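You operate a simulated robot arm through the tools that you are given. There is no shell and no other tool. Be economical: measure what you need, move in short steps, check, and stop when the job is done.

You run a simulated robot arm. Do the job below in one go: nothing can be reset, and whatever is moved stays where it is left.

Task
Scoop a portion of oats into the red bowl.
Fine: 30 to 55 ml from the white tub, two dips of the orange scoop at least half full; scoop back on the worktop.

It is judged by the outcome, as a careful person would: the job done as asked, and still so three seconds after it is handed in. It fails if anything else is knocked over, pushed out of place, dropped, spilled or broken.

Robot
A 6-joint arm with a two-finger parallel gripper, fixed in place. Base frame: the origin is at the foot of the arm, x ahead of it, y to its left, z up. Units: m, rad, N and s.
With the tool pointing down near the work surface it reaches from about 0.46 to 0.88 m from the base axis. Its first joint turns from -2.007 to 2.007 rad. Payload 4.2 kg.
The TCP is the grasp point between the finger pads, 0.023 m short of the fingertips. In the tool frame z runs along the fingers and y along their closing line. The gripper opens to 0.094 m. The fingers are 0.038 m wide and 0.01 m thick; the gripper's body (0.054 by 0.096 m) begins 0.039 m behind the TCP.
Orientation is that of the tool frame in the base frame, as a unit quaternion [w, x, y, z]. With the fingers straight down and closing along the base's y, the tool's x points along the base's -x, its y along +y and its z along -z.

Tools
- The arm moves only by the tool step_arm. Its argument "motion" is a list of rows, each a list of 2 entries, a list of its own where there are three numbers: the shift along the tool's x, y, z in m, then the turn, a rotation vector about the tool's x, y, z in rad. In form: [[[tx, ty, tz], [rx, ry, rz]], ...]. A call has 1 to 10 rows; each row is the pose to reach, as a shift and turn from the pose commanded when the call began, along the tool's axes at that moment. "jaw" is the gripper command, from -1 (fully open) to 1 (shut), values between in proportion, set as the call begins (left out, the last holds). A row lasts 0.2 s, in which the tool goes at most 0.05 m and 0.15 rad; a call with a longer step from one row to the next is refused whole, and so is a gripper value outside its range. A pose out of reach is approached as far as the arm can. The call stops where the force on the tool passes 40 N (or 10 N more than at its start, if that is more) or the arm is blocked; 0.2 s more then pass. Each finger travels about 0.108 m/s and halts on what it meets, pressing with about 21 N; the grip force reading is that of the motor and also rises with nothing between the fingers. The clock runs only during rows and for 0.2 s after the last one: add rows that repeat a pose to give the fingers time. The reply holds the time, the measured pose of the TCP, the force on the tool along the base axes, the opening and the grip force, in the units named above and with some noise, with the torque about the TCP (base axes, N m) and any sound that the robot's microphone picked up, and new pictures: "views" is both (left out), scene, wrist or none.
- Cameras (640 x 400 px; columns grow to the right, rows downward): "scene" is fixed at [0.0466, -0.6495, 1.7047]; the picture's right is [0.64, -0.77, 0.00], its down [-0.46, -0.38, -0.80] and it looks along [0.62, 0.51, -0.60] (base axes); focal length 352 px, centre (320, 200). "wrist" rides on the gripper at [0.086, 0.016, -0.075] in the tool frame; the picture's right is [-0.18, 0.98, 0.00], its down [-0.58, -0.11, -0.81] and it looks along [-0.79, -0.15, 0.59] (tool axes); focal length 243 px, centre (320, 200). There is no depth. A picture from a camera that has moved, and an enlarged one, comes with that camera's place and axes in the base frame and with its lens.
- lift_body(by): slides the trunk up (or, below 0, down) by that many m; the arm rides with it, the base frame stays. It gives what a move gives, with no picture.
- zoom(camera, box): a new picture of the part [left, top, right, bottom] of that camera's present view, enlarged. No time passes.
- close_job(): hands the job in; it is judged then, once.

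Go step by step. Nothing tells you positions but the pictures and the camera data: compare them with the known pose of the tool, close in by small moves and look again before you grip or let go. The budget is 120 turns and 200 pictures, counting those below and the enlarged ones. Unless the task says otherwise, let go and move clear before handing in, and close with one line.

The tools are called after "Emit:" as name(argument=value, ...) on one line, values as JSON. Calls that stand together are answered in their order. step_arm: Moves the arm, as the interface text tells. Its arguments: {"type":"object","properties":{"motion":{"type":"array","items":{"type":"array"}},"jaw":{"type":"number"},"views":{"type":"string","enum":["both","scene","wrist","none"]}},"required":["motion"]} The other tools are called the same way: lift_body (by) slides the trunk up or down; zoom (camera, box) takes an enlarged picture of a part of a camera's view; close_job () hands the job in.

At the start:

```text
time_s: 0.0
eef_pos: [0.4471, 0.229, 1.2784]
orientation: [0.0, 0.0, 1.0, 0.0]
wrist_force: [0.3, 0.0, 0.5]
moment: [0.01, -0.02, -0.03]
gripper_width: 0.0942
grip_force: 0.1
trunk travel left (down, up): [-0.825, 0.165]
```

scene: 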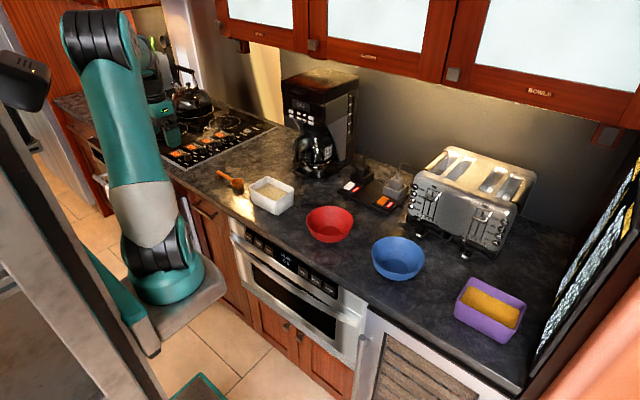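
wrist: 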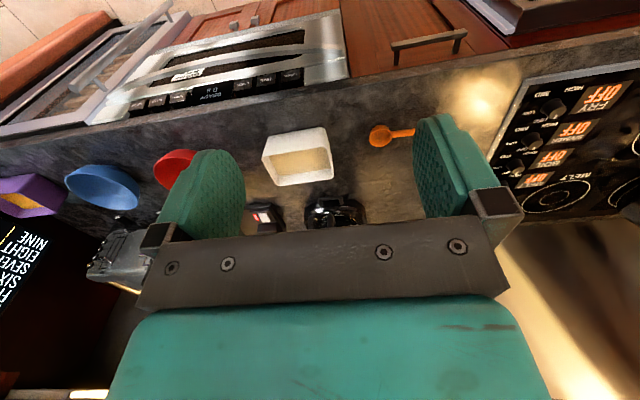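

I see a white tub with oats, an orange scoop to its left, and the red bowl to its right on the counter. I'll take enlarged pictures to measure them first.

Emit:
zoom(camera="scene", box=[200, 150, 360, 250])

Emit:
zoom(camera="wrist", box=[240, 90, 440, 215])

```text
4.00 times, centred on (280, 200) of scene
camera zoom: at [0.0466, -0.6495, 1.7047], right [0.64, -0.77, 0.0], down [-0.46, -0.38, -0.8], along [0.62, 0.51, -0.6], focal length 1407 px, centre (480, 200)
```

zoom: 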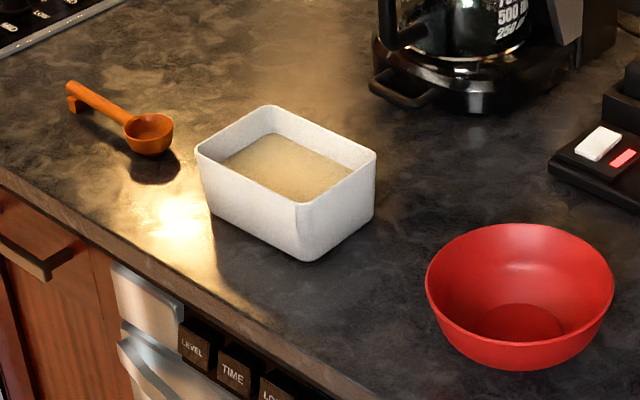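

```text
3.20 times, centred on (340, 152) of wrist
camera zoom: at [0.3606, 0.2437, 1.3514], right [0.18, 0.98, 0.0], down [0.58, -0.11, 0.81], along [0.79, -0.15, -0.59], focal length 776 px, centre (256, 352)
```

zoom: 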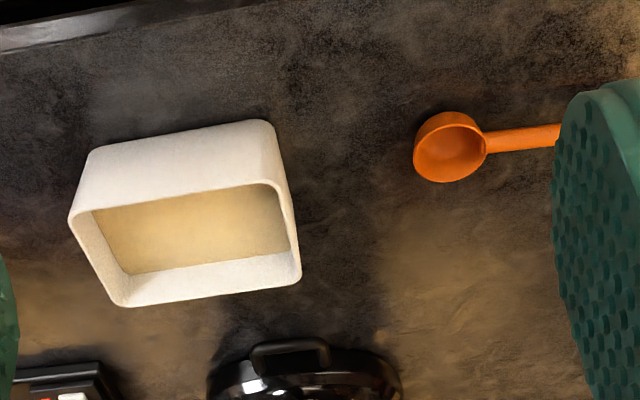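

The tub spans about x 0.678–0.767, y 0.066–0.197 with its rim at z≈0.99, and the worktop is at z≈0.925. The scoop bowl is near (0.71, 0.306), with its handle running along +y to about 0.42, and the red bowl is near (0.724, -0.133). Next I'll turn the gripper so the fingers close along x and move above the handle.

Emit:
step_arm(motion=[[[-0.026, 0.016, 0.015], [0, 0, 0.15]], [[-0.052, 0.032, 0.03], [0, 0, 0.3]], [[-0.078, 0.048, 0.045], [0, 0, 0.45]], [[-0.104, 0.064, 0.06], [0, 0, 0.6]], [[-0.13, 0.08, 0.075], [0, 0, 0.75]], [[-0.156, 0.096, 0.09], [0, 0, 0.9]], [[-0.182, 0.112, 0.105], [0, 0, 1.05]], [[-0.208, 0.128, 0.12], [0, 0, 1.2]], [[-0.234, 0.144, 0.135], [0, 0, 1.35]], [[-0.26, 0.166, 0.15], [0, 0, 1.5]]], jaw=-1)

```text
time_s: 2.2
eef_pos: [0.6857, 0.365, 1.1238]
orientation: [-0.001, 0.683, 0.731, -0.003]
wrist_force: [1.1, -0.2, -2.0]
moment: [-0.02, 0.04, 0.01]
gripper_width: 0.094
grip_force: 0.1
out of reach, approached as far as the arm can: row 10
trunk travel left (down, up): [-0.825, 0.165]
camera wrist: at [0.6952, 0.4516, 1.1974], right [0.99, -0.12, 0.0], down [-0.07, -0.59, 0.81], along [-0.1, -0.8, -0.59], focal length 243 px, centre (320, 200)
```

scene: 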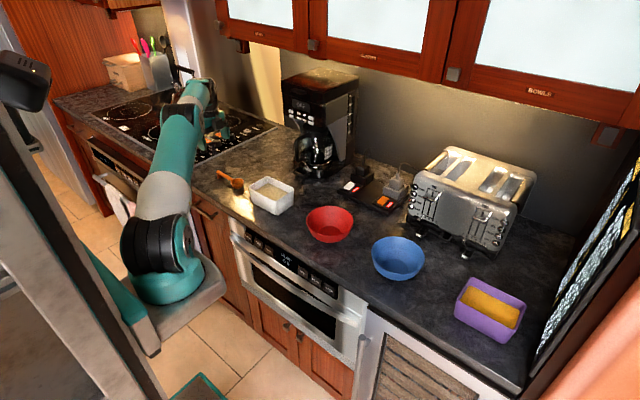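
wrist: 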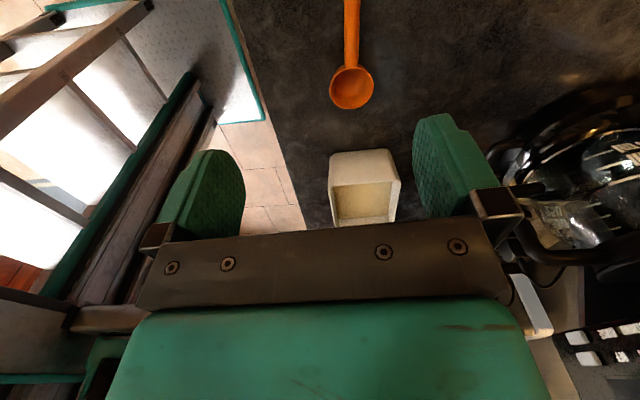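

The arm is near its reach limit at this height, so I'll raise the trunk a little. From this new view the scoop bowl is at about (0.710, 0.31) and the handle runs straight along +y at x≈0.711.

Emit:
lift_body(by=0.12)

```text
time_s: 3.7
eef_pos: [0.6845, 0.3643, 1.2461]
orientation: [0.0, 0.682, 0.731, 0.0]
wrist_force: [0.0, 0.2, -0.6]
moment: [0.0, 0.01, -0.01]
gripper_width: 0.0939
grip_force: 0.0
trunk travel left (down, up): [-0.945, 0.045]
```

Emit:
step_arm(motion=[[[0.0, 0.0, 0.04], [0, 0, 0.0]], [[0.01, 0.01, 0.08], [0, 0, 0.02]], [[0.02, 0.02, 0.12], [0, 0, 0.05]], [[0.029, 0.028, 0.16], [0, 0, 0.07]], [[0.029, 0.028, 0.19], [0, 0, 0.07]], [[0.029, 0.028, 0.196], [0, 0, 0.07]]], jaw=-1)

```text
time_s: 5.1
eef_pos: [0.6843, 0.3708, 1.0582]
orientation: [0.0, 0.707, 0.707, 0.0]
wrist_force: [0.7, 0.4, 0.6]
moment: [0.01, 0.02, -0.02]
gripper_width: 0.0938
grip_force: 0.0
out of reach, approached as far as the arm can: row 3, 4, 5, 6
trunk travel left (down, up): [-0.945, 0.045]
camera wrist: at [0.7007, 0.4557, 1.1318], right [0.98, -0.18, 0.0], down [-0.11, -0.58, 0.81], along [-0.15, -0.79, -0.59], focal length 243 px, centre (320, 200)
```

scene: 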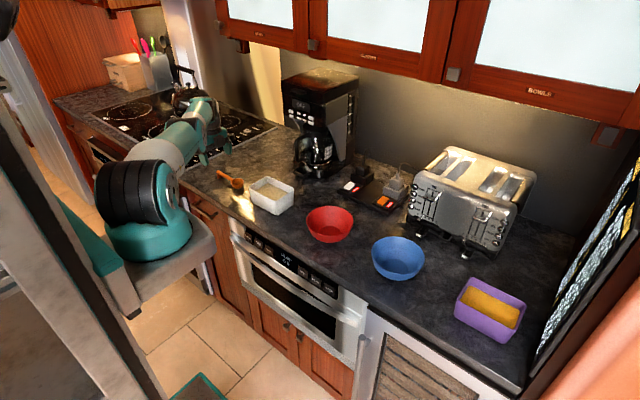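
wrist: 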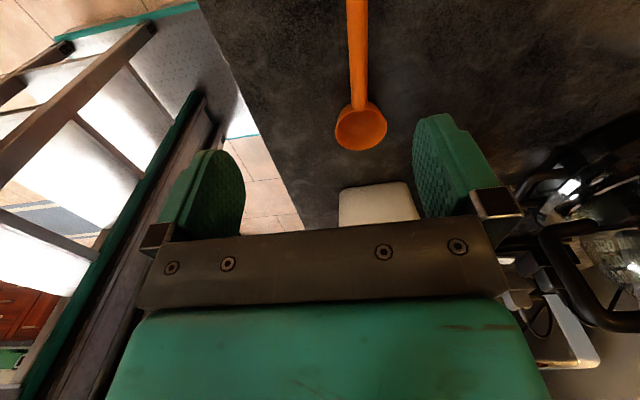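

Reach got worse with the trunk raised, so a lower trunk should help. I'll lift the hand first, then lower the trunk.

Emit:
step_arm(motion=[[[-0.01, 0, -0.045], [0, 0, 0]], [[-0.01, 0, -0.09], [0, 0, 0]], [[-0.01, 0, -0.135], [0, 0, 0]], [[-0.01, 0, -0.18], [0, 0, 0]], [[-0.01, 0, -0.22], [0, 0, 0]], [[-0.01, 0, -0.22], [0, 0, 0]]], views="none")

Emit:
lift_body(by=-0.22)

```text
time_s: 6.5
eef_pos: [0.6853, 0.3597, 1.2808]
orientation: [0.001, 0.707, 0.708, 0.0]
wrist_force: [0.7, -0.5, -1.0]
moment: [0.01, 0.0, 0.02]
gripper_width: 0.0936
grip_force: 0.2
out of reach, approached as far as the arm can: row 1, 2
trunk travel left (down, up): [-0.945, 0.045]
```

```text
time_s: 8.8
eef_pos: [0.6846, 0.3611, 1.0605]
orientation: [0.0, 0.707, 0.707, 0.0]
wrist_force: [-0.6, -0.9, 0.1]
moment: [0.0, 0.0, 0.02]
gripper_width: 0.0942
grip_force: 0.1
trunk travel left (down, up): [-0.725, 0.265]
```

Emit:
step_arm(motion=[[[0.012, 0.009, 0], [0, 0, 0]], [[0.024, 0.018, 0], [0, 0, 0]], [[0.035, 0.027, 0], [0, 0, 0]], [[0.035, 0.027, 0.03], [0, 0, 0]], [[0.035, 0.027, 0.03], [0, 0, 0]]], views="wrist")

```text
time_s: 10.0
eef_pos: [0.6952, 0.3653, 1.0288]
orientation: [0.0, 0.707, 0.707, 0.0]
wrist_force: [0.4, 0.7, -0.7]
moment: [0.02, -0.01, -0.01]
gripper_width: 0.0939
grip_force: 0.0
out of reach, approached as far as the arm can: row 1, 2, 3, 4, 5
trunk travel left (down, up): [-0.725, 0.265]
camera wrist: at [0.7107, 0.4525, 1.1011], right [0.98, -0.18, 0.0], down [-0.11, -0.58, 0.81], along [-0.15, -0.79, -0.59], focal length 243 px, centre (320, 200)
```

wrist: 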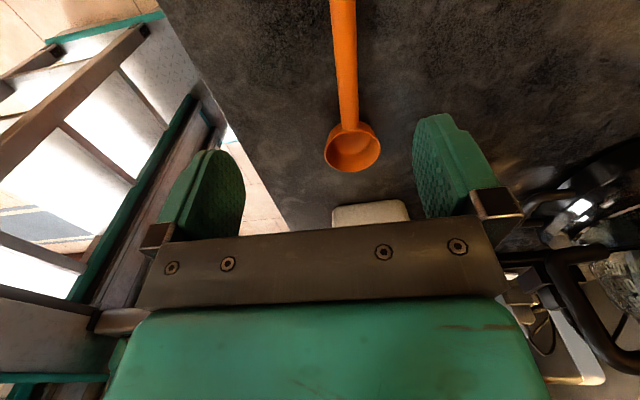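

Still limited at a radius of about 0.785 m in this yaw. I'll test whether the yaw is what limits the reach.

Emit:
step_arm(motion=[[[0.012, 0.009, 0], [0, 0, -0.15]], [[0.024, 0.018, 0], [0, 0, -0.3]], [[0.03, 0.016, 0], [0, 0, -0.45]], [[0.03, 0.016, 0.0], [0, 0, -0.45]]], views="none")

```text
time_s: 11.0
eef_pos: [0.6889, 0.3726, 1.0271]
orientation: [0.001, 0.532, 0.847, 0.0]
wrist_force: [0.2, -0.5, 0.2]
moment: [-0.03, -0.04, 0.02]
gripper_width: 0.0942
grip_force: 0.0
out of reach, approached as far as the arm can: row 1, 2, 3, 4
trunk travel left (down, up): [-0.725, 0.265]
```

Emit:
zoom(camera="scene", box=[60, 60, 320, 360])

```text
1.33 times, centred on (190, 210) of scene
camera zoom: at [0.0466, -0.6495, 1.7047], right [0.64, -0.77, 0.0], down [-0.46, -0.38, -0.8], along [0.62, 0.51, -0.6], focal length 469 px, centre (493, 187)
```

zoom: 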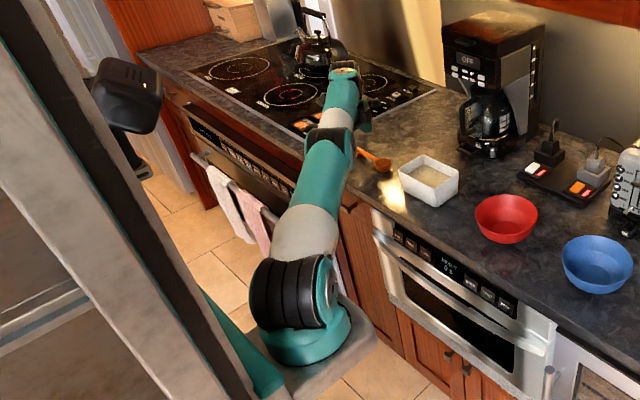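

Emit:
step_arm(motion=[[[0, 0, 0], [0, 0, 0.15]], [[0, 0, 0], [0, 0, 0.3]], [[0, 0, 0], [0, 0, 0.4523]], [[0, 0, 0], [0, 0, 0.4523]]], views="none")

Emit:
step_arm(motion=[[[0, 0.005, 0], [0, 0.1, 0]], [[0.01, 0.01, 0], [0, 0.2, 0]], [[0.02, 0.017, 0], [0, 0.3, 0]], [[0.02, 0.022, 0.0], [0, 0.35, 0]], [[0.02, 0.022, 0.0], [0, 0.35, 0]]], views="wrist")

```text
refused: row 3 steps farther than a row can; nothing moved
```

```text
time_s: 12.2
eef_pos: [0.6867, 0.3552, 1.015]
orientation: [-0.148, 0.523, 0.834, 0.093]
wrist_force: [1.0, 0.8, -0.1]
moment: [0.02, 0.03, 0.01]
gripper_width: 0.094
grip_force: 0.0
out of reach, approached as far as the arm can: row 1, 2, 3, 4, 5
trunk travel left (down, up): [-0.725, 0.265]
camera wrist: at [0.6761, 0.4118, 1.1132], right [0.96, 0.27, -0.06], down [0.26, -0.79, 0.56], along [0.1, -0.55, -0.83], focal length 243 px, centre (320, 200)
```

wrist: 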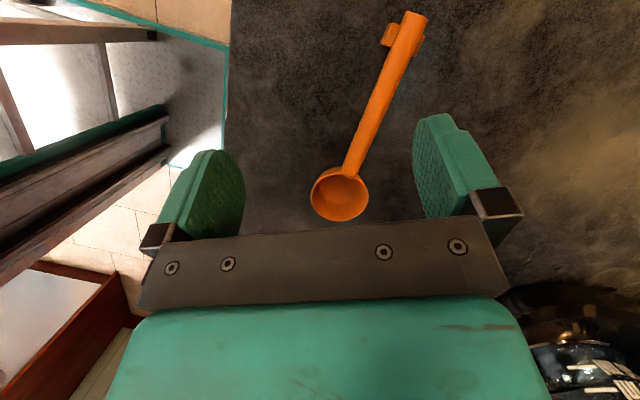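

The handle has a cross-foot at its end (y≈0.41–0.42), so I should grip nearer y≈0.375. Leaning the hand made the reach worse, so I'll undo the tilt and then look at the reach limit again.

Emit:
step_arm(motion=[[[-0.02, -0.01, -0.02], [0, -0.12, 0]], [[-0.04, -0.02, -0.02], [0, -0.24, 0]], [[-0.04, -0.02, -0.02], [0, -0.35, 0]], [[-0.04, -0.02, -0.02], [0, -0.35, 0]]], views="none")

Emit:
step_arm(motion=[[[0, 0, 0], [0, 0, 0.14]], [[0, 0, 0], [0, 0, 0.28]], [[0, 0, 0], [0, 0, 0.42]], [[0, 0, 0], [0, 0, 0.45]]], views="none")

```text
time_s: 13.2
eef_pos: [0.6885, 0.3046, 1.0191]
orientation: [0.0, 0.53, 0.848, 0.0]
wrist_force: [-0.4, 0.6, 0.0]
moment: [0.0, -0.03, 0.02]
gripper_width: 0.0938
grip_force: 0.1
trunk travel left (down, up): [-0.725, 0.265]
```

```text
time_s: 14.2
eef_pos: [0.688, 0.3059, 1.0204]
orientation: [0.0, 0.707, 0.707, 0.001]
wrist_force: [-0.1, -0.4, -0.1]
moment: [-0.01, 0.0, 0.04]
gripper_width: 0.0939
grip_force: 0.1
trunk travel left (down, up): [-0.725, 0.265]
```

Emit:
step_arm(motion=[[[0, 0.02, -0.02], [0, 0, 0]], [[0, 0.04, -0.04], [0, 0, 0]], [[0, 0.06, -0.04], [0, 0, 0]], [[0, 0.08, -0.04], [0, 0, 0]], [[0, 0.1, -0.04], [0, 0, 0]], [[0, 0.1, -0.04], [0, 0, 0]]], views="none")

```text
time_s: 15.6
eef_pos: [0.76, 0.2847, 1.056]
orientation: [0.0, 0.707, 0.707, -0.001]
wrist_force: [0.0, 0.2, 0.5]
moment: [0.02, -0.02, 0.0]
gripper_width: 0.094
grip_force: 0.0
out of reach, approached as far as the arm can: row 3, 4, 5, 6
trunk travel left (down, up): [-0.725, 0.265]
```

Emit:
zoom(camera="scene", box=[110, 70, 270, 300])

```text
1.74 times, centred on (190, 185) of scene
camera zoom: at [0.0466, -0.6495, 1.7047], right [0.64, -0.77, 0.0], down [-0.46, -0.38, -0.8], along [0.62, 0.51, -0.6], focal length 612 px, centre (546, 226)
```

zoom: 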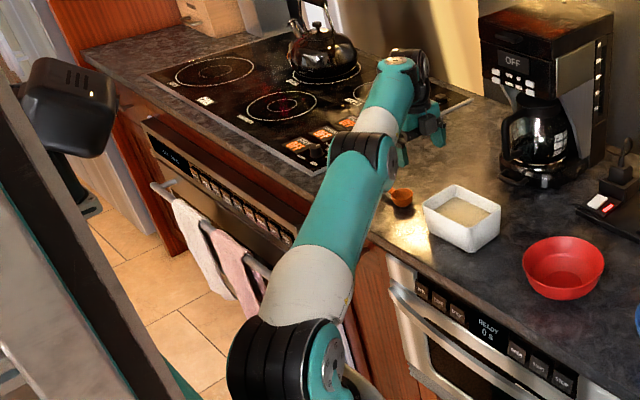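

Best guess: the arm's first axis sits nearer x≈0.28 and the arm is nearly straight. I'll try a proper lean, with the hand toward -y and the fingers pointing down and +y, at the correct yaw.

Emit:
step_arm(motion=[[[0, -0.03, 0], [0, 0.1, 0]], [[0.03, -0.049, 0.01], [0, 0.2, 0]], [[0.055, -0.049, 0.02], [0, 0.3, 0]], [[0.07, -0.049, 0.026], [0, 0.35, 0]], [[0.08, -0.049, 0.026], [0, 0.35, 0]], [[0.08, -0.049, 0.026], [0, 0.35, 0]]], views="wrist")

```text
time_s: 17.0
eef_pos: [0.7111, 0.3651, 1.0298]
orientation: [-0.124, 0.696, 0.697, 0.123]
wrist_force: [0.0, 0.1, -0.2]
moment: [-0.02, -0.02, -0.01]
gripper_width: 0.094
grip_force: 0.0
trunk travel left (down, up): [-0.725, 0.265]
camera wrist: at [0.7265, 0.4197, 1.1277], right [0.98, -0.17, -0.06], down [-0.11, -0.82, 0.56], along [-0.15, -0.54, -0.83], focal length 243 px, centre (320, 200)
```

wrist: 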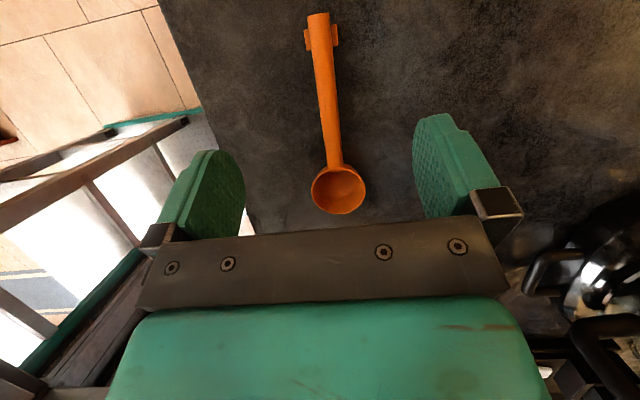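

That reaches, with the lean at 0.35 rad. The handle line is x≈0.712–0.716 and the foot is at y≈0.412–0.425, so I'll descend to straddle the handle at y≈0.38, staying clear of the worktop.

Emit:
step_arm(motion=[[[0.007, 0.0015, 0.0026], [0, 0, 0]], [[0.0141, 0.003, 0.0051], [0, 0, 0]], [[0.004, 0.003, 0.0333], [0, 0, 0]], [[-0.0082, 0.003, 0.0662], [0, 0, 0]], [[-0.0082, 0.003, 0.0662], [0, 0, 0]]])

Emit:
zoom(camera="scene", box=[190, 120, 290, 220])

```text
time_s: 18.2
eef_pos: [0.7128, 0.3791, 0.9648]
orientation: [-0.123, 0.697, 0.696, 0.124]
wrist_force: [-0.6, -0.3, -0.3]
moment: [-0.01, 0.0, 0.01]
gripper_width: 0.0941
grip_force: 0.0
trunk travel left (down, up): [-0.725, 0.265]
camera wrist: at [0.7291, 0.4347, 1.0625], right [0.98, -0.17, -0.06], down [-0.11, -0.82, 0.56], along [-0.15, -0.54, -0.83], focal length 243 px, centre (320, 200)
```

scene: 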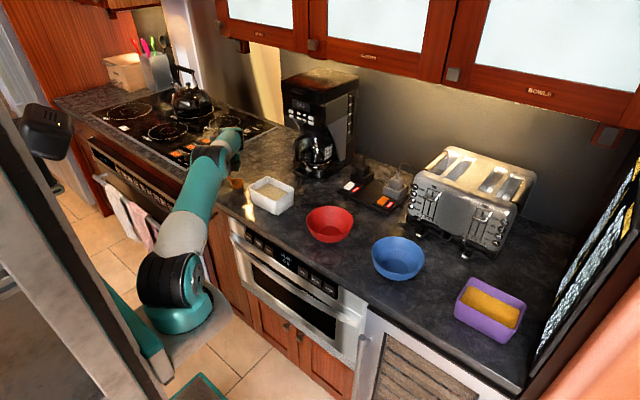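
wrist: 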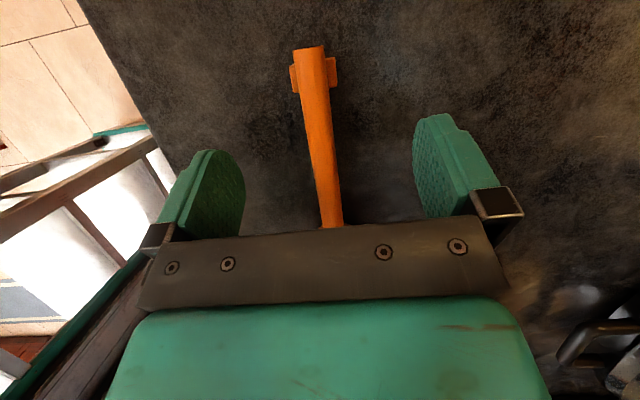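

```text
4.00 times, centred on (240, 170) of scene
camera zoom: at [0.0466, -0.6495, 1.7047], right [0.64, -0.77, 0.0], down [-0.46, -0.38, -0.8], along [0.62, 0.51, -0.6], focal length 1407 px, centre (640, 320)
```

zoom: 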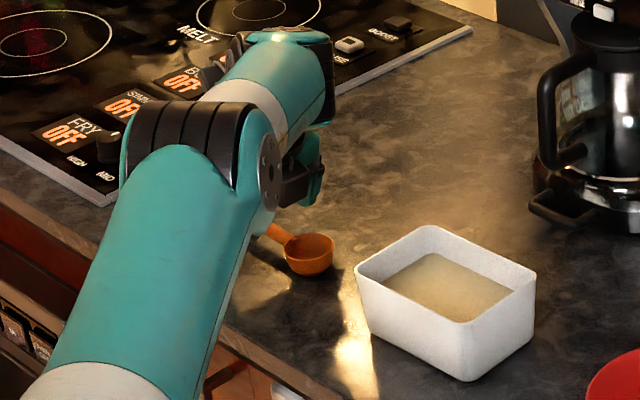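

The fingers straddle the handle well. I'll lower a few millimetres more, then close.

Emit:
step_arm(motion=[[[-0.0027, 0.001, 0.0075], [0, 0, 0]], [[-0.0027, 0.001, 0.0075], [0, 0, 0]]], views="none")

Emit:
step_arm(motion=[[[0, 0, 0], [0, 0, 0]], [[0, 0, 0], [0, 0, 0]], [[0, 0, 0], [0, 0, 0]], [[0, 0, 0], [0, 0, 0]]], jaw=1)

```text
time_s: 18.8
eef_pos: [0.715, 0.3797, 0.9563]
orientation: [-0.123, 0.696, 0.697, 0.123]
wrist_force: [-0.7, 0.1, 0.5]
moment: [0.02, 0.0, 0.02]
gripper_width: 0.094
grip_force: 0.1
trunk travel left (down, up): [-0.725, 0.265]
```

```text
time_s: 19.8
eef_pos: [0.7148, 0.3806, 0.9563]
orientation: [-0.125, 0.696, 0.697, 0.123]
wrist_force: [-0.2, 0.6, -0.2]
moment: [0.03, 0.01, 0.01]
gripper_width: 0.0131
grip_force: 20.9
trunk travel left (down, up): [-0.725, 0.265]
camera wrist: at [0.7305, 0.4347, 1.0546], right [0.98, -0.17, -0.06], down [-0.11, -0.82, 0.56], along [-0.15, -0.54, -0.83], focal length 243 px, centre (320, 200)
```

scene: 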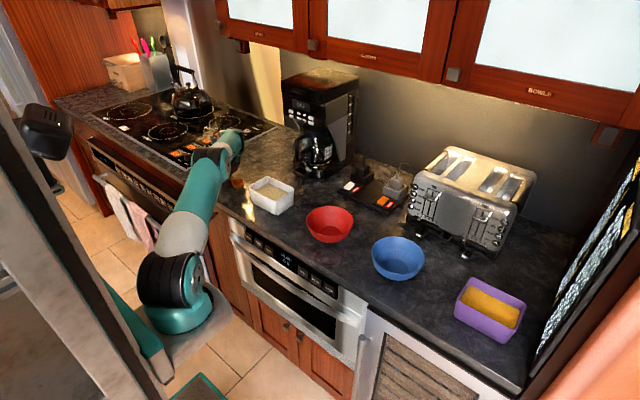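
wrist: 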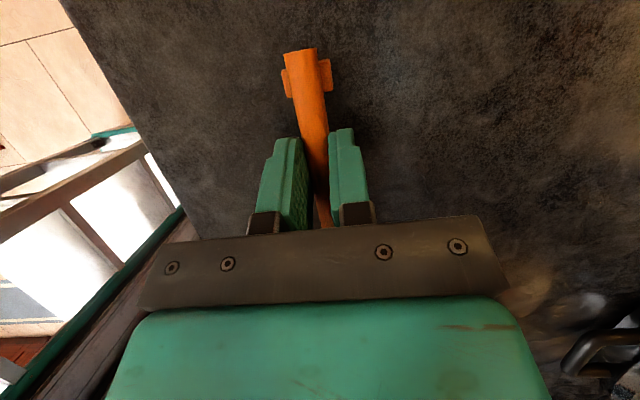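

The handle is gripped at 13 mm wide. Lifting straight up to check the hold.

Emit:
step_arm(motion=[[[0.007, 0, -0.019], [0, 0, 0]], [[0.0137, 0, -0.0376], [0, 0, 0]], [[0.0257, 0, -0.0704], [0, 0, 0]], [[0.0377, 0, -0.1033], [0, 0, 0]], [[0.0377, 0, -0.1033], [0, 0, 0]]])

Emit:
zoom(camera="scene", box=[190, 110, 290, 210])

```text
time_s: 21.0
eef_pos: [0.7093, 0.3734, 1.0673]
orientation: [-0.123, 0.696, 0.696, 0.123]
wrist_force: [0.2, 0.6, -0.4]
moment: [0.0, 0.03, 0.02]
gripper_width: 0.0128
grip_force: 20.7
out of reach, approached as far as the arm can: row 4, 5
trunk travel left (down, up): [-0.725, 0.265]
camera wrist: at [0.7241, 0.429, 1.1649], right [0.98, -0.17, -0.06], down [-0.11, -0.82, 0.56], along [-0.15, -0.54, -0.83], focal length 243 px, centre (320, 200)
```

scene: 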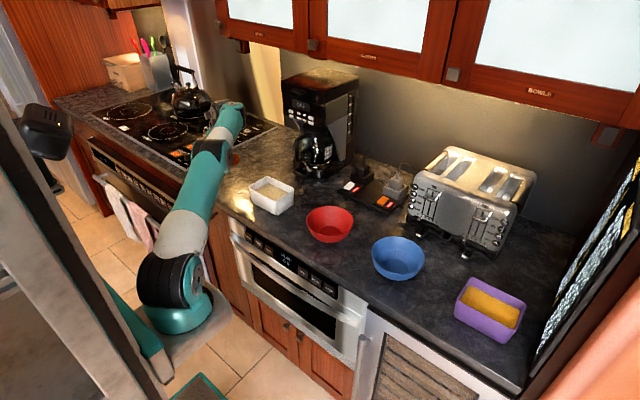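
wrist: 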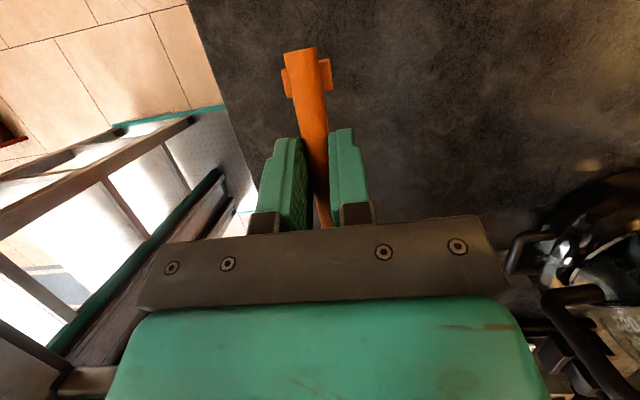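

```text
4.00 times, centred on (240, 160) of scene
camera zoom: at [0.0466, -0.6495, 1.7047], right [0.64, -0.77, 0.0], down [-0.46, -0.38, -0.8], along [0.62, 0.51, -0.6], focal length 1407 px, centre (640, 360)
```

zoom: 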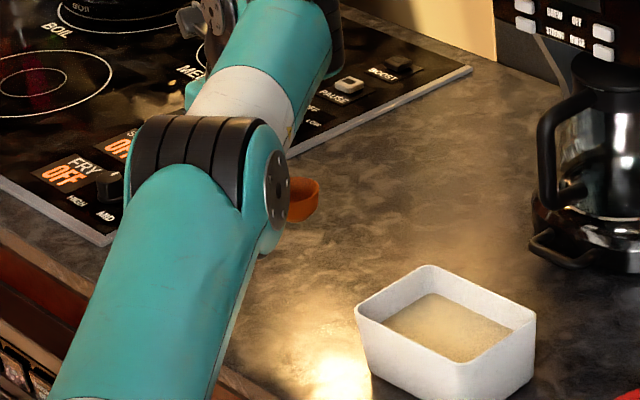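

The scoop is held firmly. Moving over the tub at a safe height.

Emit:
step_arm(motion=[[[-0.03, 0.003, -0.025], [0, 0, 0]], [[-0.06, 0.006, -0.04], [0, 0, 0]], [[-0.1, 0.01, -0.055], [0, 0, 0]], [[-0.14, 0.013, -0.073], [0, 0, 0]], [[-0.178, 0.016, -0.0895], [0, 0, 0]], [[-0.178, 0.016, -0.0895], [0, 0, 0]]], views="none")

Emit:
zoom(camera="scene", box=[180, 80, 340, 240])

Emit:
zoom(camera="wrist", box=[200, 0, 460, 240])

```text
time_s: 22.4
eef_pos: [0.7255, 0.1764, 1.0889]
orientation: [-0.123, 0.695, 0.697, 0.123]
wrist_force: [0.6, -0.4, 0.1]
moment: [-0.01, -0.01, -0.01]
gripper_width: 0.0129
grip_force: 21.3
trunk travel left (down, up): [-0.725, 0.265]
```

```text
2.50 times, centred on (260, 160) of scene
camera zoom: at [0.0466, -0.6495, 1.7047], right [0.64, -0.77, 0.0], down [-0.46, -0.38, -0.8], along [0.62, 0.51, -0.6], focal length 879 px, centre (470, 300)
```

zoom: 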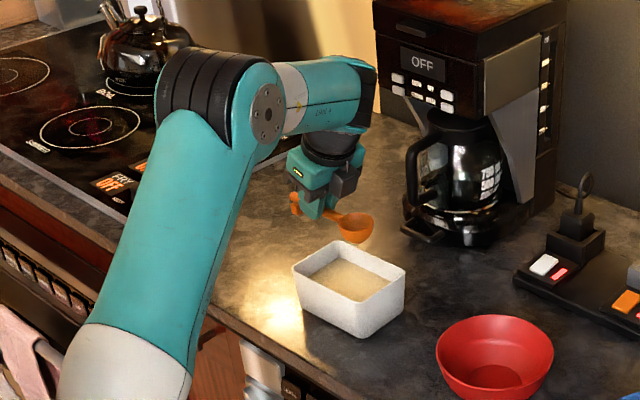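

```text
1.67 times, centred on (330, 120) of wrist
camera zoom: at [0.7403, 0.2309, 1.1869], right [0.98, -0.17, -0.06], down [-0.11, -0.82, 0.56], along [-0.15, -0.54, -0.83], focal length 404 px, centre (303, 333)
```

zoom: 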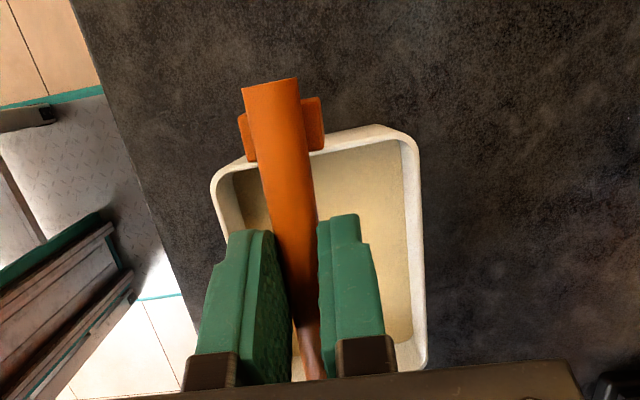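

The view is clear and the scoop is above the tub. Now I'll pitch it bowl-down by 0.7 rad at height.

Emit:
step_arm(motion=[[[-0.002, 0, -0.001], [0, 0.14, 0]], [[-0.004, 0, -0.002], [0, 0.28, 0]], [[-0.006, 0, -0.003], [0, 0.42, 0]], [[-0.008, 0, -0.0035], [0, 0.56, 0]], [[-0.0103, 0, -0.0038], [0, 0.7, 0]], [[-0.0103, 0, -0.0038], [0, 0.7, 0]]], views="none")

Emit:
zoom(camera="scene", box=[200, 90, 340, 230])

```text
time_s: 23.8
eef_pos: [0.7244, 0.1648, 1.0892]
orientation: [-0.355, 0.611, 0.612, 0.354]
wrist_force: [0.4, -0.1, -0.3]
moment: [0.0, 0.01, -0.01]
gripper_width: 0.013
grip_force: 21.3
trunk travel left (down, up): [-0.725, 0.265]
```

```text
2.86 times, centred on (270, 160) of scene
camera zoom: at [0.0466, -0.6495, 1.7047], right [0.64, -0.77, 0.0], down [-0.46, -0.38, -0.8], along [0.62, 0.51, -0.6], focal length 1005 px, centre (463, 314)
```

zoom: 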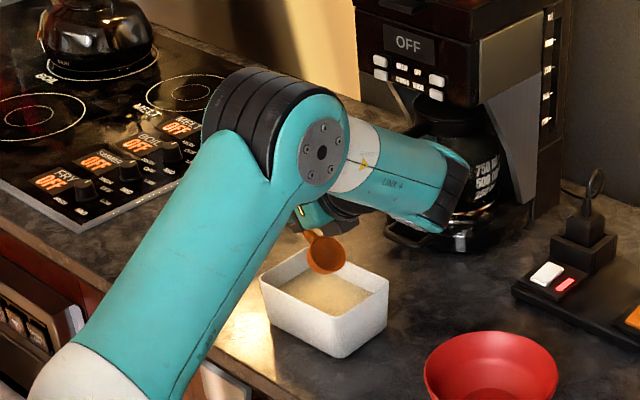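

The position checks out: bowl ≈(0.724, 0.12), just above the oats. Plunging slowly into the oats.

Emit:
step_arm(motion=[[[-0.0217, 0, 0.01245], [0, 0, 0]], [[-0.039, 0, 0.0224], [0, 0, 0]], [[-0.052, 0, 0.03], [0, 0, 0]], [[-0.06, 0, 0.0345], [0, 0, 0]], [[-0.066, 0, 0.038], [0, 0, 0]], [[-0.066, 0, 0.038], [0, 0, 0]]], views="none")

Emit:
zoom(camera="scene", box=[220, 130, 320, 230])

```text
time_s: 25.2
eef_pos: [0.7253, 0.1658, 1.0135]
orientation: [-0.354, 0.612, 0.612, 0.354]
wrist_force: [0.7, -0.4, 0.0]
moment: [0.01, 0.01, 0.0]
gripper_width: 0.0132
grip_force: 20.9
trunk travel left (down, up): [-0.725, 0.265]
```

```text
4.00 times, centred on (270, 180) of scene
camera zoom: at [0.0466, -0.6495, 1.7047], right [0.64, -0.77, 0.0], down [-0.46, -0.38, -0.8], along [0.62, 0.51, -0.6], focal length 1407 px, centre (520, 280)
```

zoom: 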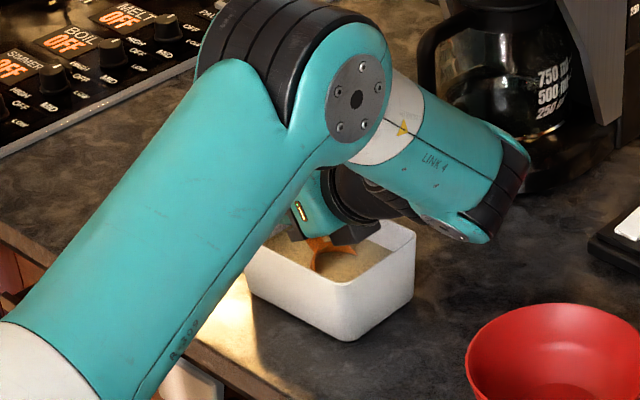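

The scoop bowl is at the oats' surface with no contact forces. Now I'll push in and forward, roll level while rising clear of the rim.

Emit:
step_arm(motion=[[[-0.0043, 0, 0.0025], [0, 0, 0]], [[-0.0092, 0, -0.0039], [0, 0, 0]], [[-0.0132, 0, -0.0109], [0, 0, 0]], [[-0.0121, 0, -0.0037], [0, -0.15, 0]], [[-0.0028, 0, -0.0023], [0, -0.3, 0]], [[0.0103, 0, -0.0046], [0, -0.45, 0]], [[0.0249, 0, -0.0095], [0, -0.6, 0]], [[0.0325, 0, -0.0127], [0, -0.7, 0]], [[0.0499, 0, -0.0226], [0, -0.7, 0]], [[0.0499, 0, -0.0226], [0, -0.7, 0]]], views="none")

Emit:
zoom(camera="scene", box=[230, 130, 310, 210])

```text
time_s: 27.4
eef_pos: [0.7247, 0.1706, 1.0673]
orientation: [-0.123, 0.697, 0.696, 0.123]
wrist_force: [0.1, -0.3, -1.1]
moment: [0.04, -0.07, -0.01]
gripper_width: 0.0134
grip_force: 20.7
trunk travel left (down, up): [-0.725, 0.265]
```

```text
5.00 times, centred on (270, 170) of scene
camera zoom: at [0.0466, -0.6495, 1.7047], right [0.64, -0.77, 0.0], down [-0.46, -0.38, -0.8], along [0.62, 0.51, -0.6], focal length 1759 px, centre (570, 350)
```

zoom: 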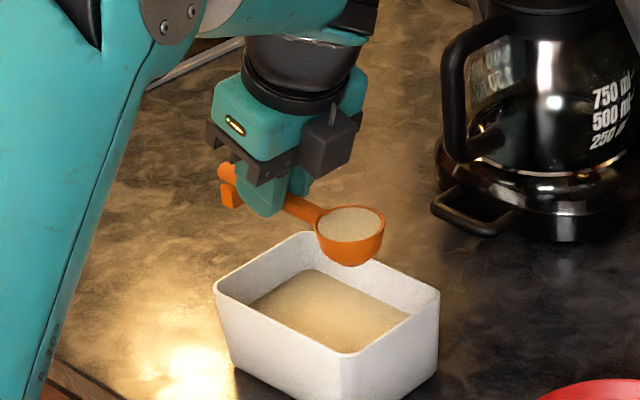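

The scoop is full to about the rim and level. Carrying it smoothly over to the red bowl.

Emit:
step_arm(motion=[[[-0.0013, 0, -0.0111], [0, 0, 0]], [[-0.0119, 0, -0.0257], [0, 0, 0]], [[-0.0367, 0, -0.0454], [0, 0, 0]], [[-0.0695, 0, -0.0574], [0, 0, 0]], [[-0.1024, 0, -0.0694], [0, 0, 0]], [[-0.1352, 0, -0.0814], [0, 0, 0]], [[-0.1681, 0, -0.0934], [0, 0, 0]], [[-0.1916, 0, -0.1019], [0, 0, 0]], [[-0.2057, 0, -0.1071], [0, 0, 0]], [[-0.2104, 0, -0.1088], [0, 0, 0]]], views="none")

Emit:
zoom(camera="scene", box=[220, 110, 400, 270])

```text
time_s: 29.6
eef_pos: [0.7254, -0.0652, 1.0986]
orientation: [-0.123, 0.695, 0.697, 0.123]
wrist_force: [1.3, 0.9, 0.2]
moment: [0.01, 0.01, -0.01]
gripper_width: 0.0131
grip_force: 21.0
trunk travel left (down, up): [-0.725, 0.265]
```

```text
2.50 times, centred on (310, 190) of scene
camera zoom: at [0.0466, -0.6495, 1.7047], right [0.64, -0.77, 0.0], down [-0.46, -0.38, -0.8], along [0.62, 0.51, -0.6], focal length 879 px, centre (345, 225)
```

zoom: 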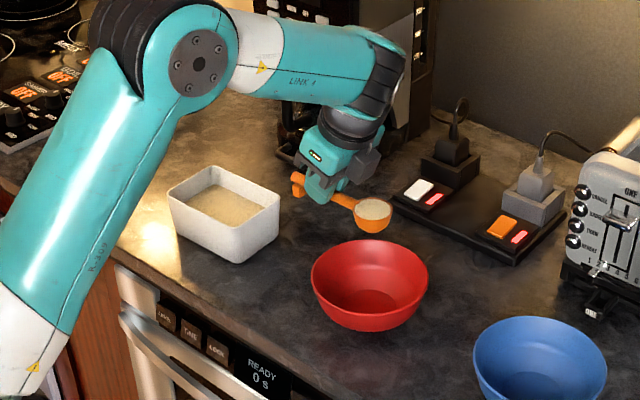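

The scoop is centred over the red bowl. Now I'll tip it forward in stages, keeping the scoop's bowl over the centre.

Emit:
step_arm(motion=[[[0.0037, 0, -0.0035], [0, 0.145, 0]], [[0.0048, 0, -0.0082], [0, 0.295, 0]], [[0.0037, 0, -0.0132], [0, 0.44, 0]], [[-0.0011, 0, -0.0185], [0, 0.59, 0]], [[-0.0073, 0, -0.0232], [0, 0.74, 0]], [[-0.0148, 0, -0.0272], [0, 0.89, 0]], [[-0.0148, 0, -0.0272], [0, 0.89, 0]]], views="none")

Emit:
zoom(camera="scene", box=[220, 110, 400, 270])

```text
time_s: 31.2
eef_pos: [0.6864, -0.0421, 1.0826]
orientation: [-0.396, 0.585, 0.576, 0.411]
wrist_force: [0.5, -0.4, -0.7]
moment: [0.02, 0.0, 0.0]
gripper_width: 0.0131
grip_force: 21.3
out of reach, approached as far as the arm can: row 5, 6, 7
trunk travel left (down, up): [-0.725, 0.265]
```

```text
2.50 times, centred on (310, 190) of scene
camera zoom: at [0.0466, -0.6495, 1.7047], right [0.64, -0.77, 0.0], down [-0.46, -0.38, -0.8], along [0.62, 0.51, -0.6], focal length 879 px, centre (345, 225)
```

zoom: 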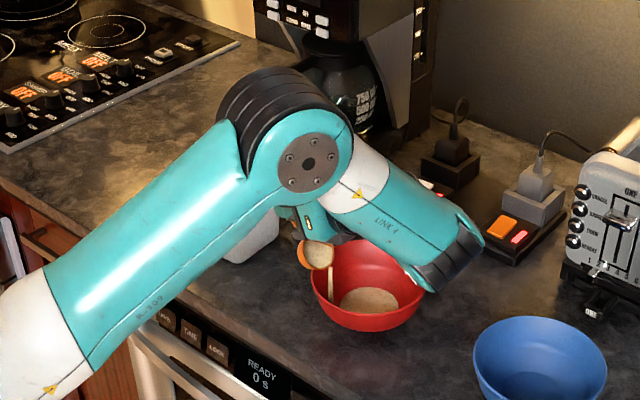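

The arm hit a reach limit and pulled the pour toward the bowl's near edge, though the stream is still landing inside. I'll tip back a bit and recentre straight away.

Emit:
step_arm(motion=[[[0.0004, 0.012, -0.0076], [0, -0.15, 0]], [[0.0, 0.024, -0.0171], [0, -0.3, 0]], [[-0.0012, 0.034, -0.0262], [0, -0.45, 0]]], views="none")

Emit:
zoom(camera="scene", box=[250, 140, 380, 260])

```text
time_s: 32.0
eef_pos: [0.7202, -0.0681, 1.0899]
orientation: [-0.272, 0.653, 0.652, 0.271]
wrist_force: [-0.4, 0.3, -0.6]
moment: [0.02, 0.05, -0.02]
gripper_width: 0.0132
grip_force: 21.4
trunk travel left (down, up): [-0.725, 0.265]
```

```text
3.33 times, centred on (315, 200) of scene
camera zoom: at [0.0466, -0.6495, 1.7047], right [0.64, -0.77, 0.0], down [-0.46, -0.38, -0.8], along [0.62, 0.51, -0.6], focal length 1172 px, centre (337, 200)
```

zoom: 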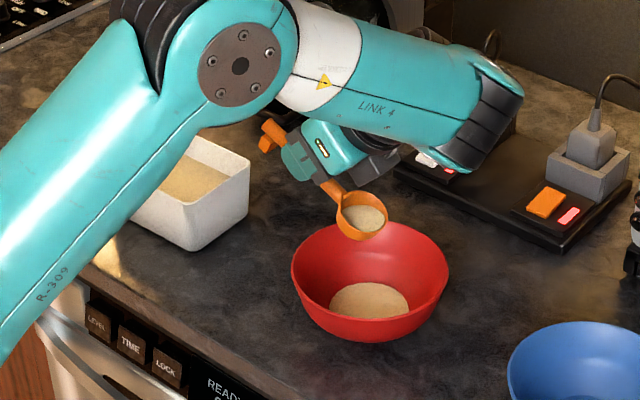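

Nothing has spilled and roughly half the scoop remains, now re-centred over the bowl. I'll swing the hand around the scoop's bowl by yawing it toward the robot, so I can tip further within reach.

Emit:
step_arm(motion=[[[-0.0005, 0.0088, -0.0005], [-0.1062, 0, 0.1053]], [[-0.0018, 0.0174, -0.0018], [-0.2124, 0, 0.2106]], [[-0.0042, 0.0257, -0.0042], [-0.3186, 0, 0.3159]], [[-0.0073, 0.0333, -0.0073], [-0.4248, 0, 0.4212]], [[-0.0111, 0.0402, -0.0112], [-0.531, 0, 0.5265]], [[-0.0157, 0.0462, -0.0158], [-0.6372, 0, 0.6318]], [[-0.0208, 0.0512, -0.021], [-0.7434, 0, 0.7371]]], views="none")

Emit:
zoom(camera="scene", box=[250, 140, 380, 260])

```text
time_s: 33.6
eef_pos: [0.7707, -0.0969, 1.0899]
orientation: [-0.1, 0.891, 0.238, 0.372]
wrist_force: [0.0, 0.3, -0.5]
moment: [-0.01, -0.02, 0.0]
gripper_width: 0.0134
grip_force: 21.5
trunk travel left (down, up): [-0.725, 0.265]
```

```text
3.33 times, centred on (315, 200) of scene
camera zoom: at [0.0466, -0.6495, 1.7047], right [0.64, -0.77, 0.0], down [-0.46, -0.38, -0.8], along [0.62, 0.51, -0.6], focal length 1172 px, centre (337, 200)
```

zoom: 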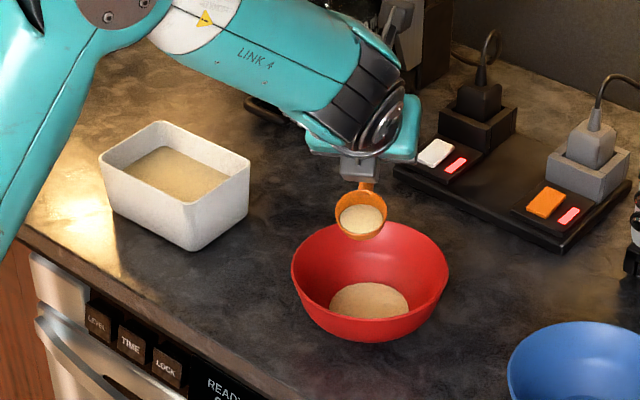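

Emit:
step_arm(motion=[[[0.0086, 0, -0.0031], [0, 0.148, 0]], [[0.0086, 0, -0.0136], [0, 0.297, 0]], [[0.0072, 0, -0.0238], [0, 0.446, 0]]], views="none")

Emit:
zoom(camera="scene", box=[250, 140, 380, 260])

```text
time_s: 34.4
eef_pos: [0.7606, -0.1029, 1.1124]
orientation: [-0.15, 0.787, 0.21, 0.561]
wrist_force: [0.2, 0.5, 0.0]
moment: [0.01, -0.01, 0.01]
gripper_width: 0.0132
grip_force: 20.9
trunk travel left (down, up): [-0.725, 0.265]
```

```text
3.33 times, centred on (315, 200) of scene
camera zoom: at [0.0466, -0.6495, 1.7047], right [0.64, -0.77, 0.0], down [-0.46, -0.38, -0.8], along [0.62, 0.51, -0.6], focal length 1172 px, centre (337, 200)
```

zoom: 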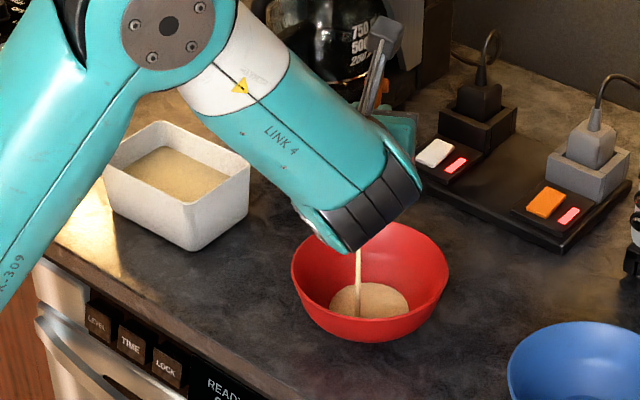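

It's pouring near the centre with no reach limit. Tipping further to empty the scoop.

Emit:
step_arm(motion=[[[0.005, 0, -0.0115], [0, 0.15, 0]], [[0.008, 0, -0.023], [0, 0.3, 0]], [[0.0096, 0, -0.0343], [0, 0.445, 0]], [[0.0096, 0, -0.0343], [0, 0.445, 0]], [[0.0096, 0, -0.0343], [0, 0.445, 0]], [[0.0096, 0, -0.0343], [0, 0.445, 0]]])

Emit:
zoom(camera="scene", box=[250, 140, 380, 260])

```text
time_s: 35.8
eef_pos: [0.7661, -0.1127, 1.1536]
orientation: [-0.192, 0.646, 0.173, 0.718]
wrist_force: [-0.6, 0.0, -1.0]
moment: [-0.01, -0.02, 0.0]
gripper_width: 0.0132
grip_force: 20.9
out of reach, approached as far as the arm can: row 3, 4, 5, 6
trunk travel left (down, up): [-0.725, 0.265]
camera wrist: at [0.7017, -0.1695, 1.2301], right [0.51, -0.84, -0.18], down [-0.7, -0.28, -0.66], along [0.51, 0.46, -0.73], focal length 243 px, centre (320, 200)
```

scene: 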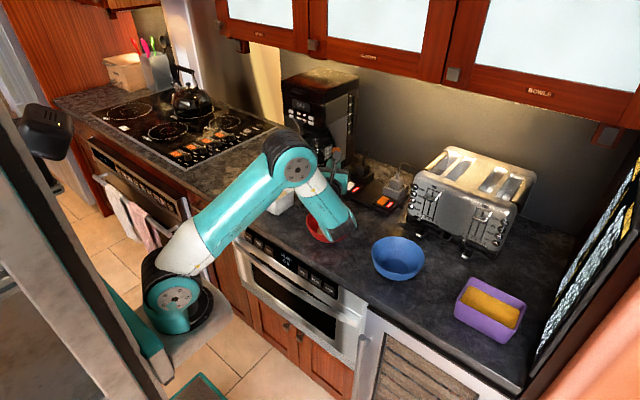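
wrist: 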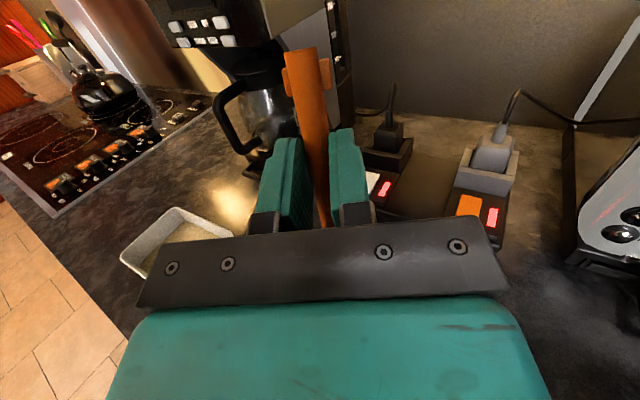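

```text
3.33 times, centred on (315, 200) of scene
camera zoom: at [0.0466, -0.6495, 1.7047], right [0.64, -0.77, 0.0], down [-0.46, -0.38, -0.8], along [0.62, 0.51, -0.6], focal length 1172 px, centre (337, 200)
```

zoom: 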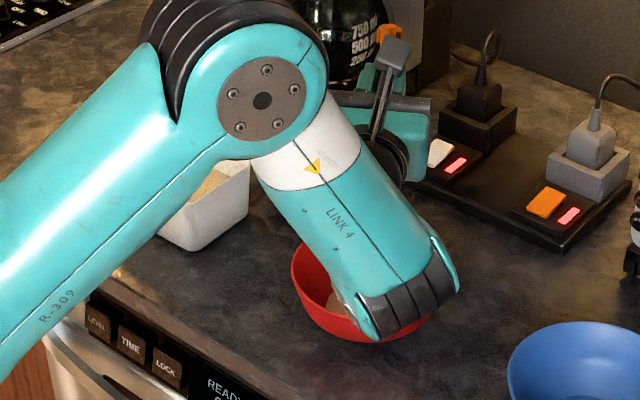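

Emit:
step_arm(motion=[[[-0.0025, 0, 0.0048], [0, -0.148, 0]], [[-0.0066, 0, 0.0093], [0, -0.297, 0]], [[-0.0122, 0, 0.0128], [0, -0.446, 0]], [[-0.0189, 0, 0.0151], [0, -0.595, 0]], [[-0.0264, 0, 0.0168], [0, -0.744, 0]], [[-0.0342, 0, 0.0168], [0, -0.89, 0]]], views="none")

Emit:
zoom(camera="scene", box=[250, 140, 380, 260])

```text
time_s: 37.2
eef_pos: [0.7848, -0.1041, 1.1208]
orientation: [-0.099, 0.892, 0.239, 0.371]
wrist_force: [-0.4, 0.2, -0.4]
moment: [-0.01, 0.01, 0.04]
gripper_width: 0.0131
grip_force: 20.8
trunk travel left (down, up): [-0.725, 0.265]
```

```text
3.33 times, centred on (315, 200) of scene
camera zoom: at [0.0466, -0.6495, 1.7047], right [0.64, -0.77, 0.0], down [-0.46, -0.38, -0.8], along [0.62, 0.51, -0.6], focal length 1172 px, centre (337, 200)
```

zoom: 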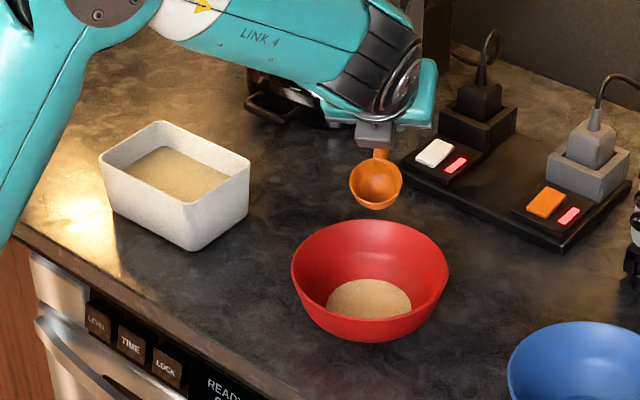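

The first scoop is fully emptied and nothing has spilled. Going back to the tub for the second dip, turning the yaw back.

Emit:
step_arm(motion=[[[0.0057, -0.0329, 0.0093], [0.093, 0, -0.0922]], [[0.0114, -0.0658, 0.0186], [0.186, 0, -0.1844]], [[0.0171, -0.0987, 0.0279], [0.279, 0, -0.2766]], [[0.0228, -0.1316, 0.0372], [0.372, 0, -0.3688]], [[0.0285, -0.1645, 0.0465], [0.465, 0, -0.461]], [[0.0342, -0.1974, 0.0558], [0.558, 0, -0.5532]], [[0.0399, -0.2303, 0.0651], [0.651, 0, -0.6454]], [[0.0456, -0.263, 0.0744], [0.7438, 0, -0.7375]], [[0.0456, -0.263, 0.0744], [0.7438, 0, -0.7375]]], views="none")

Emit:
zoom(camera="scene", box=[210, 110, 340, 240])

```text
time_s: 39.2
eef_pos: [0.7254, 0.167, 1.1007]
orientation: [-0.272, 0.652, 0.654, 0.272]
wrist_force: [-0.3, -0.1, -0.9]
moment: [0.05, 0.03, 0.02]
gripper_width: 0.0131
grip_force: 20.7
trunk travel left (down, up): [-0.725, 0.265]
```

```text
3.08 times, centred on (275, 175) of scene
camera zoom: at [0.0466, -0.6495, 1.7047], right [0.64, -0.77, 0.0], down [-0.46, -0.38, -0.8], along [0.62, 0.51, -0.6], focal length 1082 px, centre (458, 277)
```

zoom: 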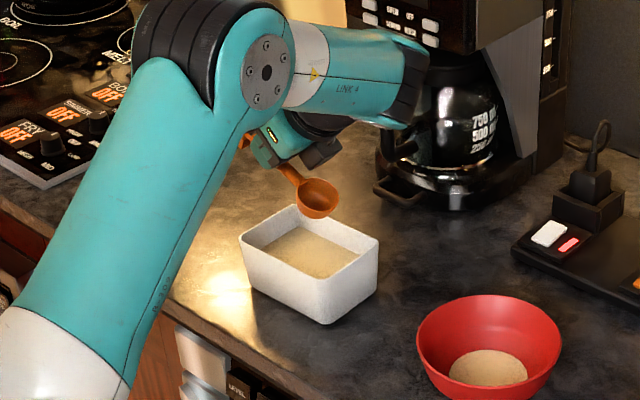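

Emit:
step_arm(motion=[[[-0.0036, -0.005, 0.0035], [0, 0.13, 0]], [[-0.0071, -0.01, 0.007], [0, 0.26, 0]], [[-0.0213, -0.01, 0.0211], [0, 0.26, 0]], [[-0.0355, -0.01, 0.0352], [0, 0.26, 0]], [[-0.0462, -0.01, 0.0458], [0, 0.26, 0]], [[-0.0554, -0.01, 0.0549], [0, 0.26, 0]], [[-0.0618, -0.01, 0.0613], [0, 0.26, 0]], [[-0.0618, -0.01, 0.0613], [0, 0.26, 0]]], views="none")

```text
time_s: 41.0
eef_pos: [0.7186, 0.1668, 1.0128]
orientation: [-0.355, 0.611, 0.613, 0.354]
wrist_force: [0.0, 1.0, -0.8]
moment: [-0.01, 0.0, 0.03]
gripper_width: 0.0133
grip_force: 21.1
trunk travel left (down, up): [-0.725, 0.265]
```

Same pose as before the first dip. Repeating the scooping stroke, 2 mm deeper.

Emit:
step_arm(motion=[[[-0.0055, 0, 0.003], [0, 0, 0]], [[-0.011, 0, -0.0041], [0, 0, 0]], [[-0.015, 0, -0.011], [0, 0, 0]], [[-0.0134, 0, -0.004], [0, -0.15, 0]], [[-0.0038, 0, -0.0029], [0, -0.3, 0]], [[0.0098, 0, -0.0055], [0, -0.45, 0]], [[0.0249, 0, -0.0095], [0, -0.6, 0]], [[0.0325, 0, -0.0127], [0, -0.7, 0]], [[0.0499, 0, -0.0226], [0, -0.7, 0]], [[0.0499, 0, -0.0226], [0, -0.7, 0]]], views="none")

Emit:
zoom(camera="scene", box=[230, 130, 310, 210])

```text
time_s: 43.2
eef_pos: [0.717, 0.1735, 1.0681]
orientation: [-0.123, 0.697, 0.696, 0.123]
wrist_force: [-0.2, -0.3, -0.2]
moment: [0.01, -0.02, -0.01]
gripper_width: 0.0131
grip_force: 21.2
trunk travel left (down, up): [-0.725, 0.265]
```

```text
5.00 times, centred on (270, 170) of scene
camera zoom: at [0.0466, -0.6495, 1.7047], right [0.64, -0.77, 0.0], down [-0.46, -0.38, -0.8], along [0.62, 0.51, -0.6], focal length 1759 px, centre (570, 350)
```

zoom: 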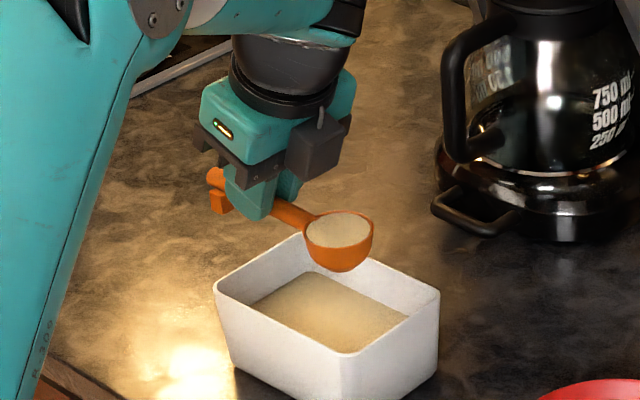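

Full again. Carrying to the red bowl as before.

Emit:
step_arm(motion=[[[-0.0013, 0, -0.0111], [0, 0, 0]], [[-0.0119, 0, -0.0257], [0, 0, 0]], [[-0.0367, 0.002, -0.0454], [0, 0, 0]], [[-0.0695, 0.004, -0.0574], [0, 0, 0]], [[-0.1024, 0.006, -0.0694], [0, 0, 0]], [[-0.1352, 0.008, -0.0814], [0, 0, 0]], [[-0.1681, 0.008, -0.0934], [0, 0, 0]], [[-0.1936, 0.008, -0.1026], [0, 0, 0]], [[-0.2077, 0.008, -0.1079], [0, 0, 0]], [[-0.2134, 0.008, -0.11], [0, 0, 0]]], views="none")

```text
time_s: 45.4
eef_pos: [0.7258, -0.0661, 1.0991]
orientation: [-0.123, 0.696, 0.696, 0.123]
wrist_force: [-0.1, 0.0, 0.9]
moment: [-0.01, 0.05, -0.03]
gripper_width: 0.0134
grip_force: 20.9
trunk travel left (down, up): [-0.725, 0.265]
```

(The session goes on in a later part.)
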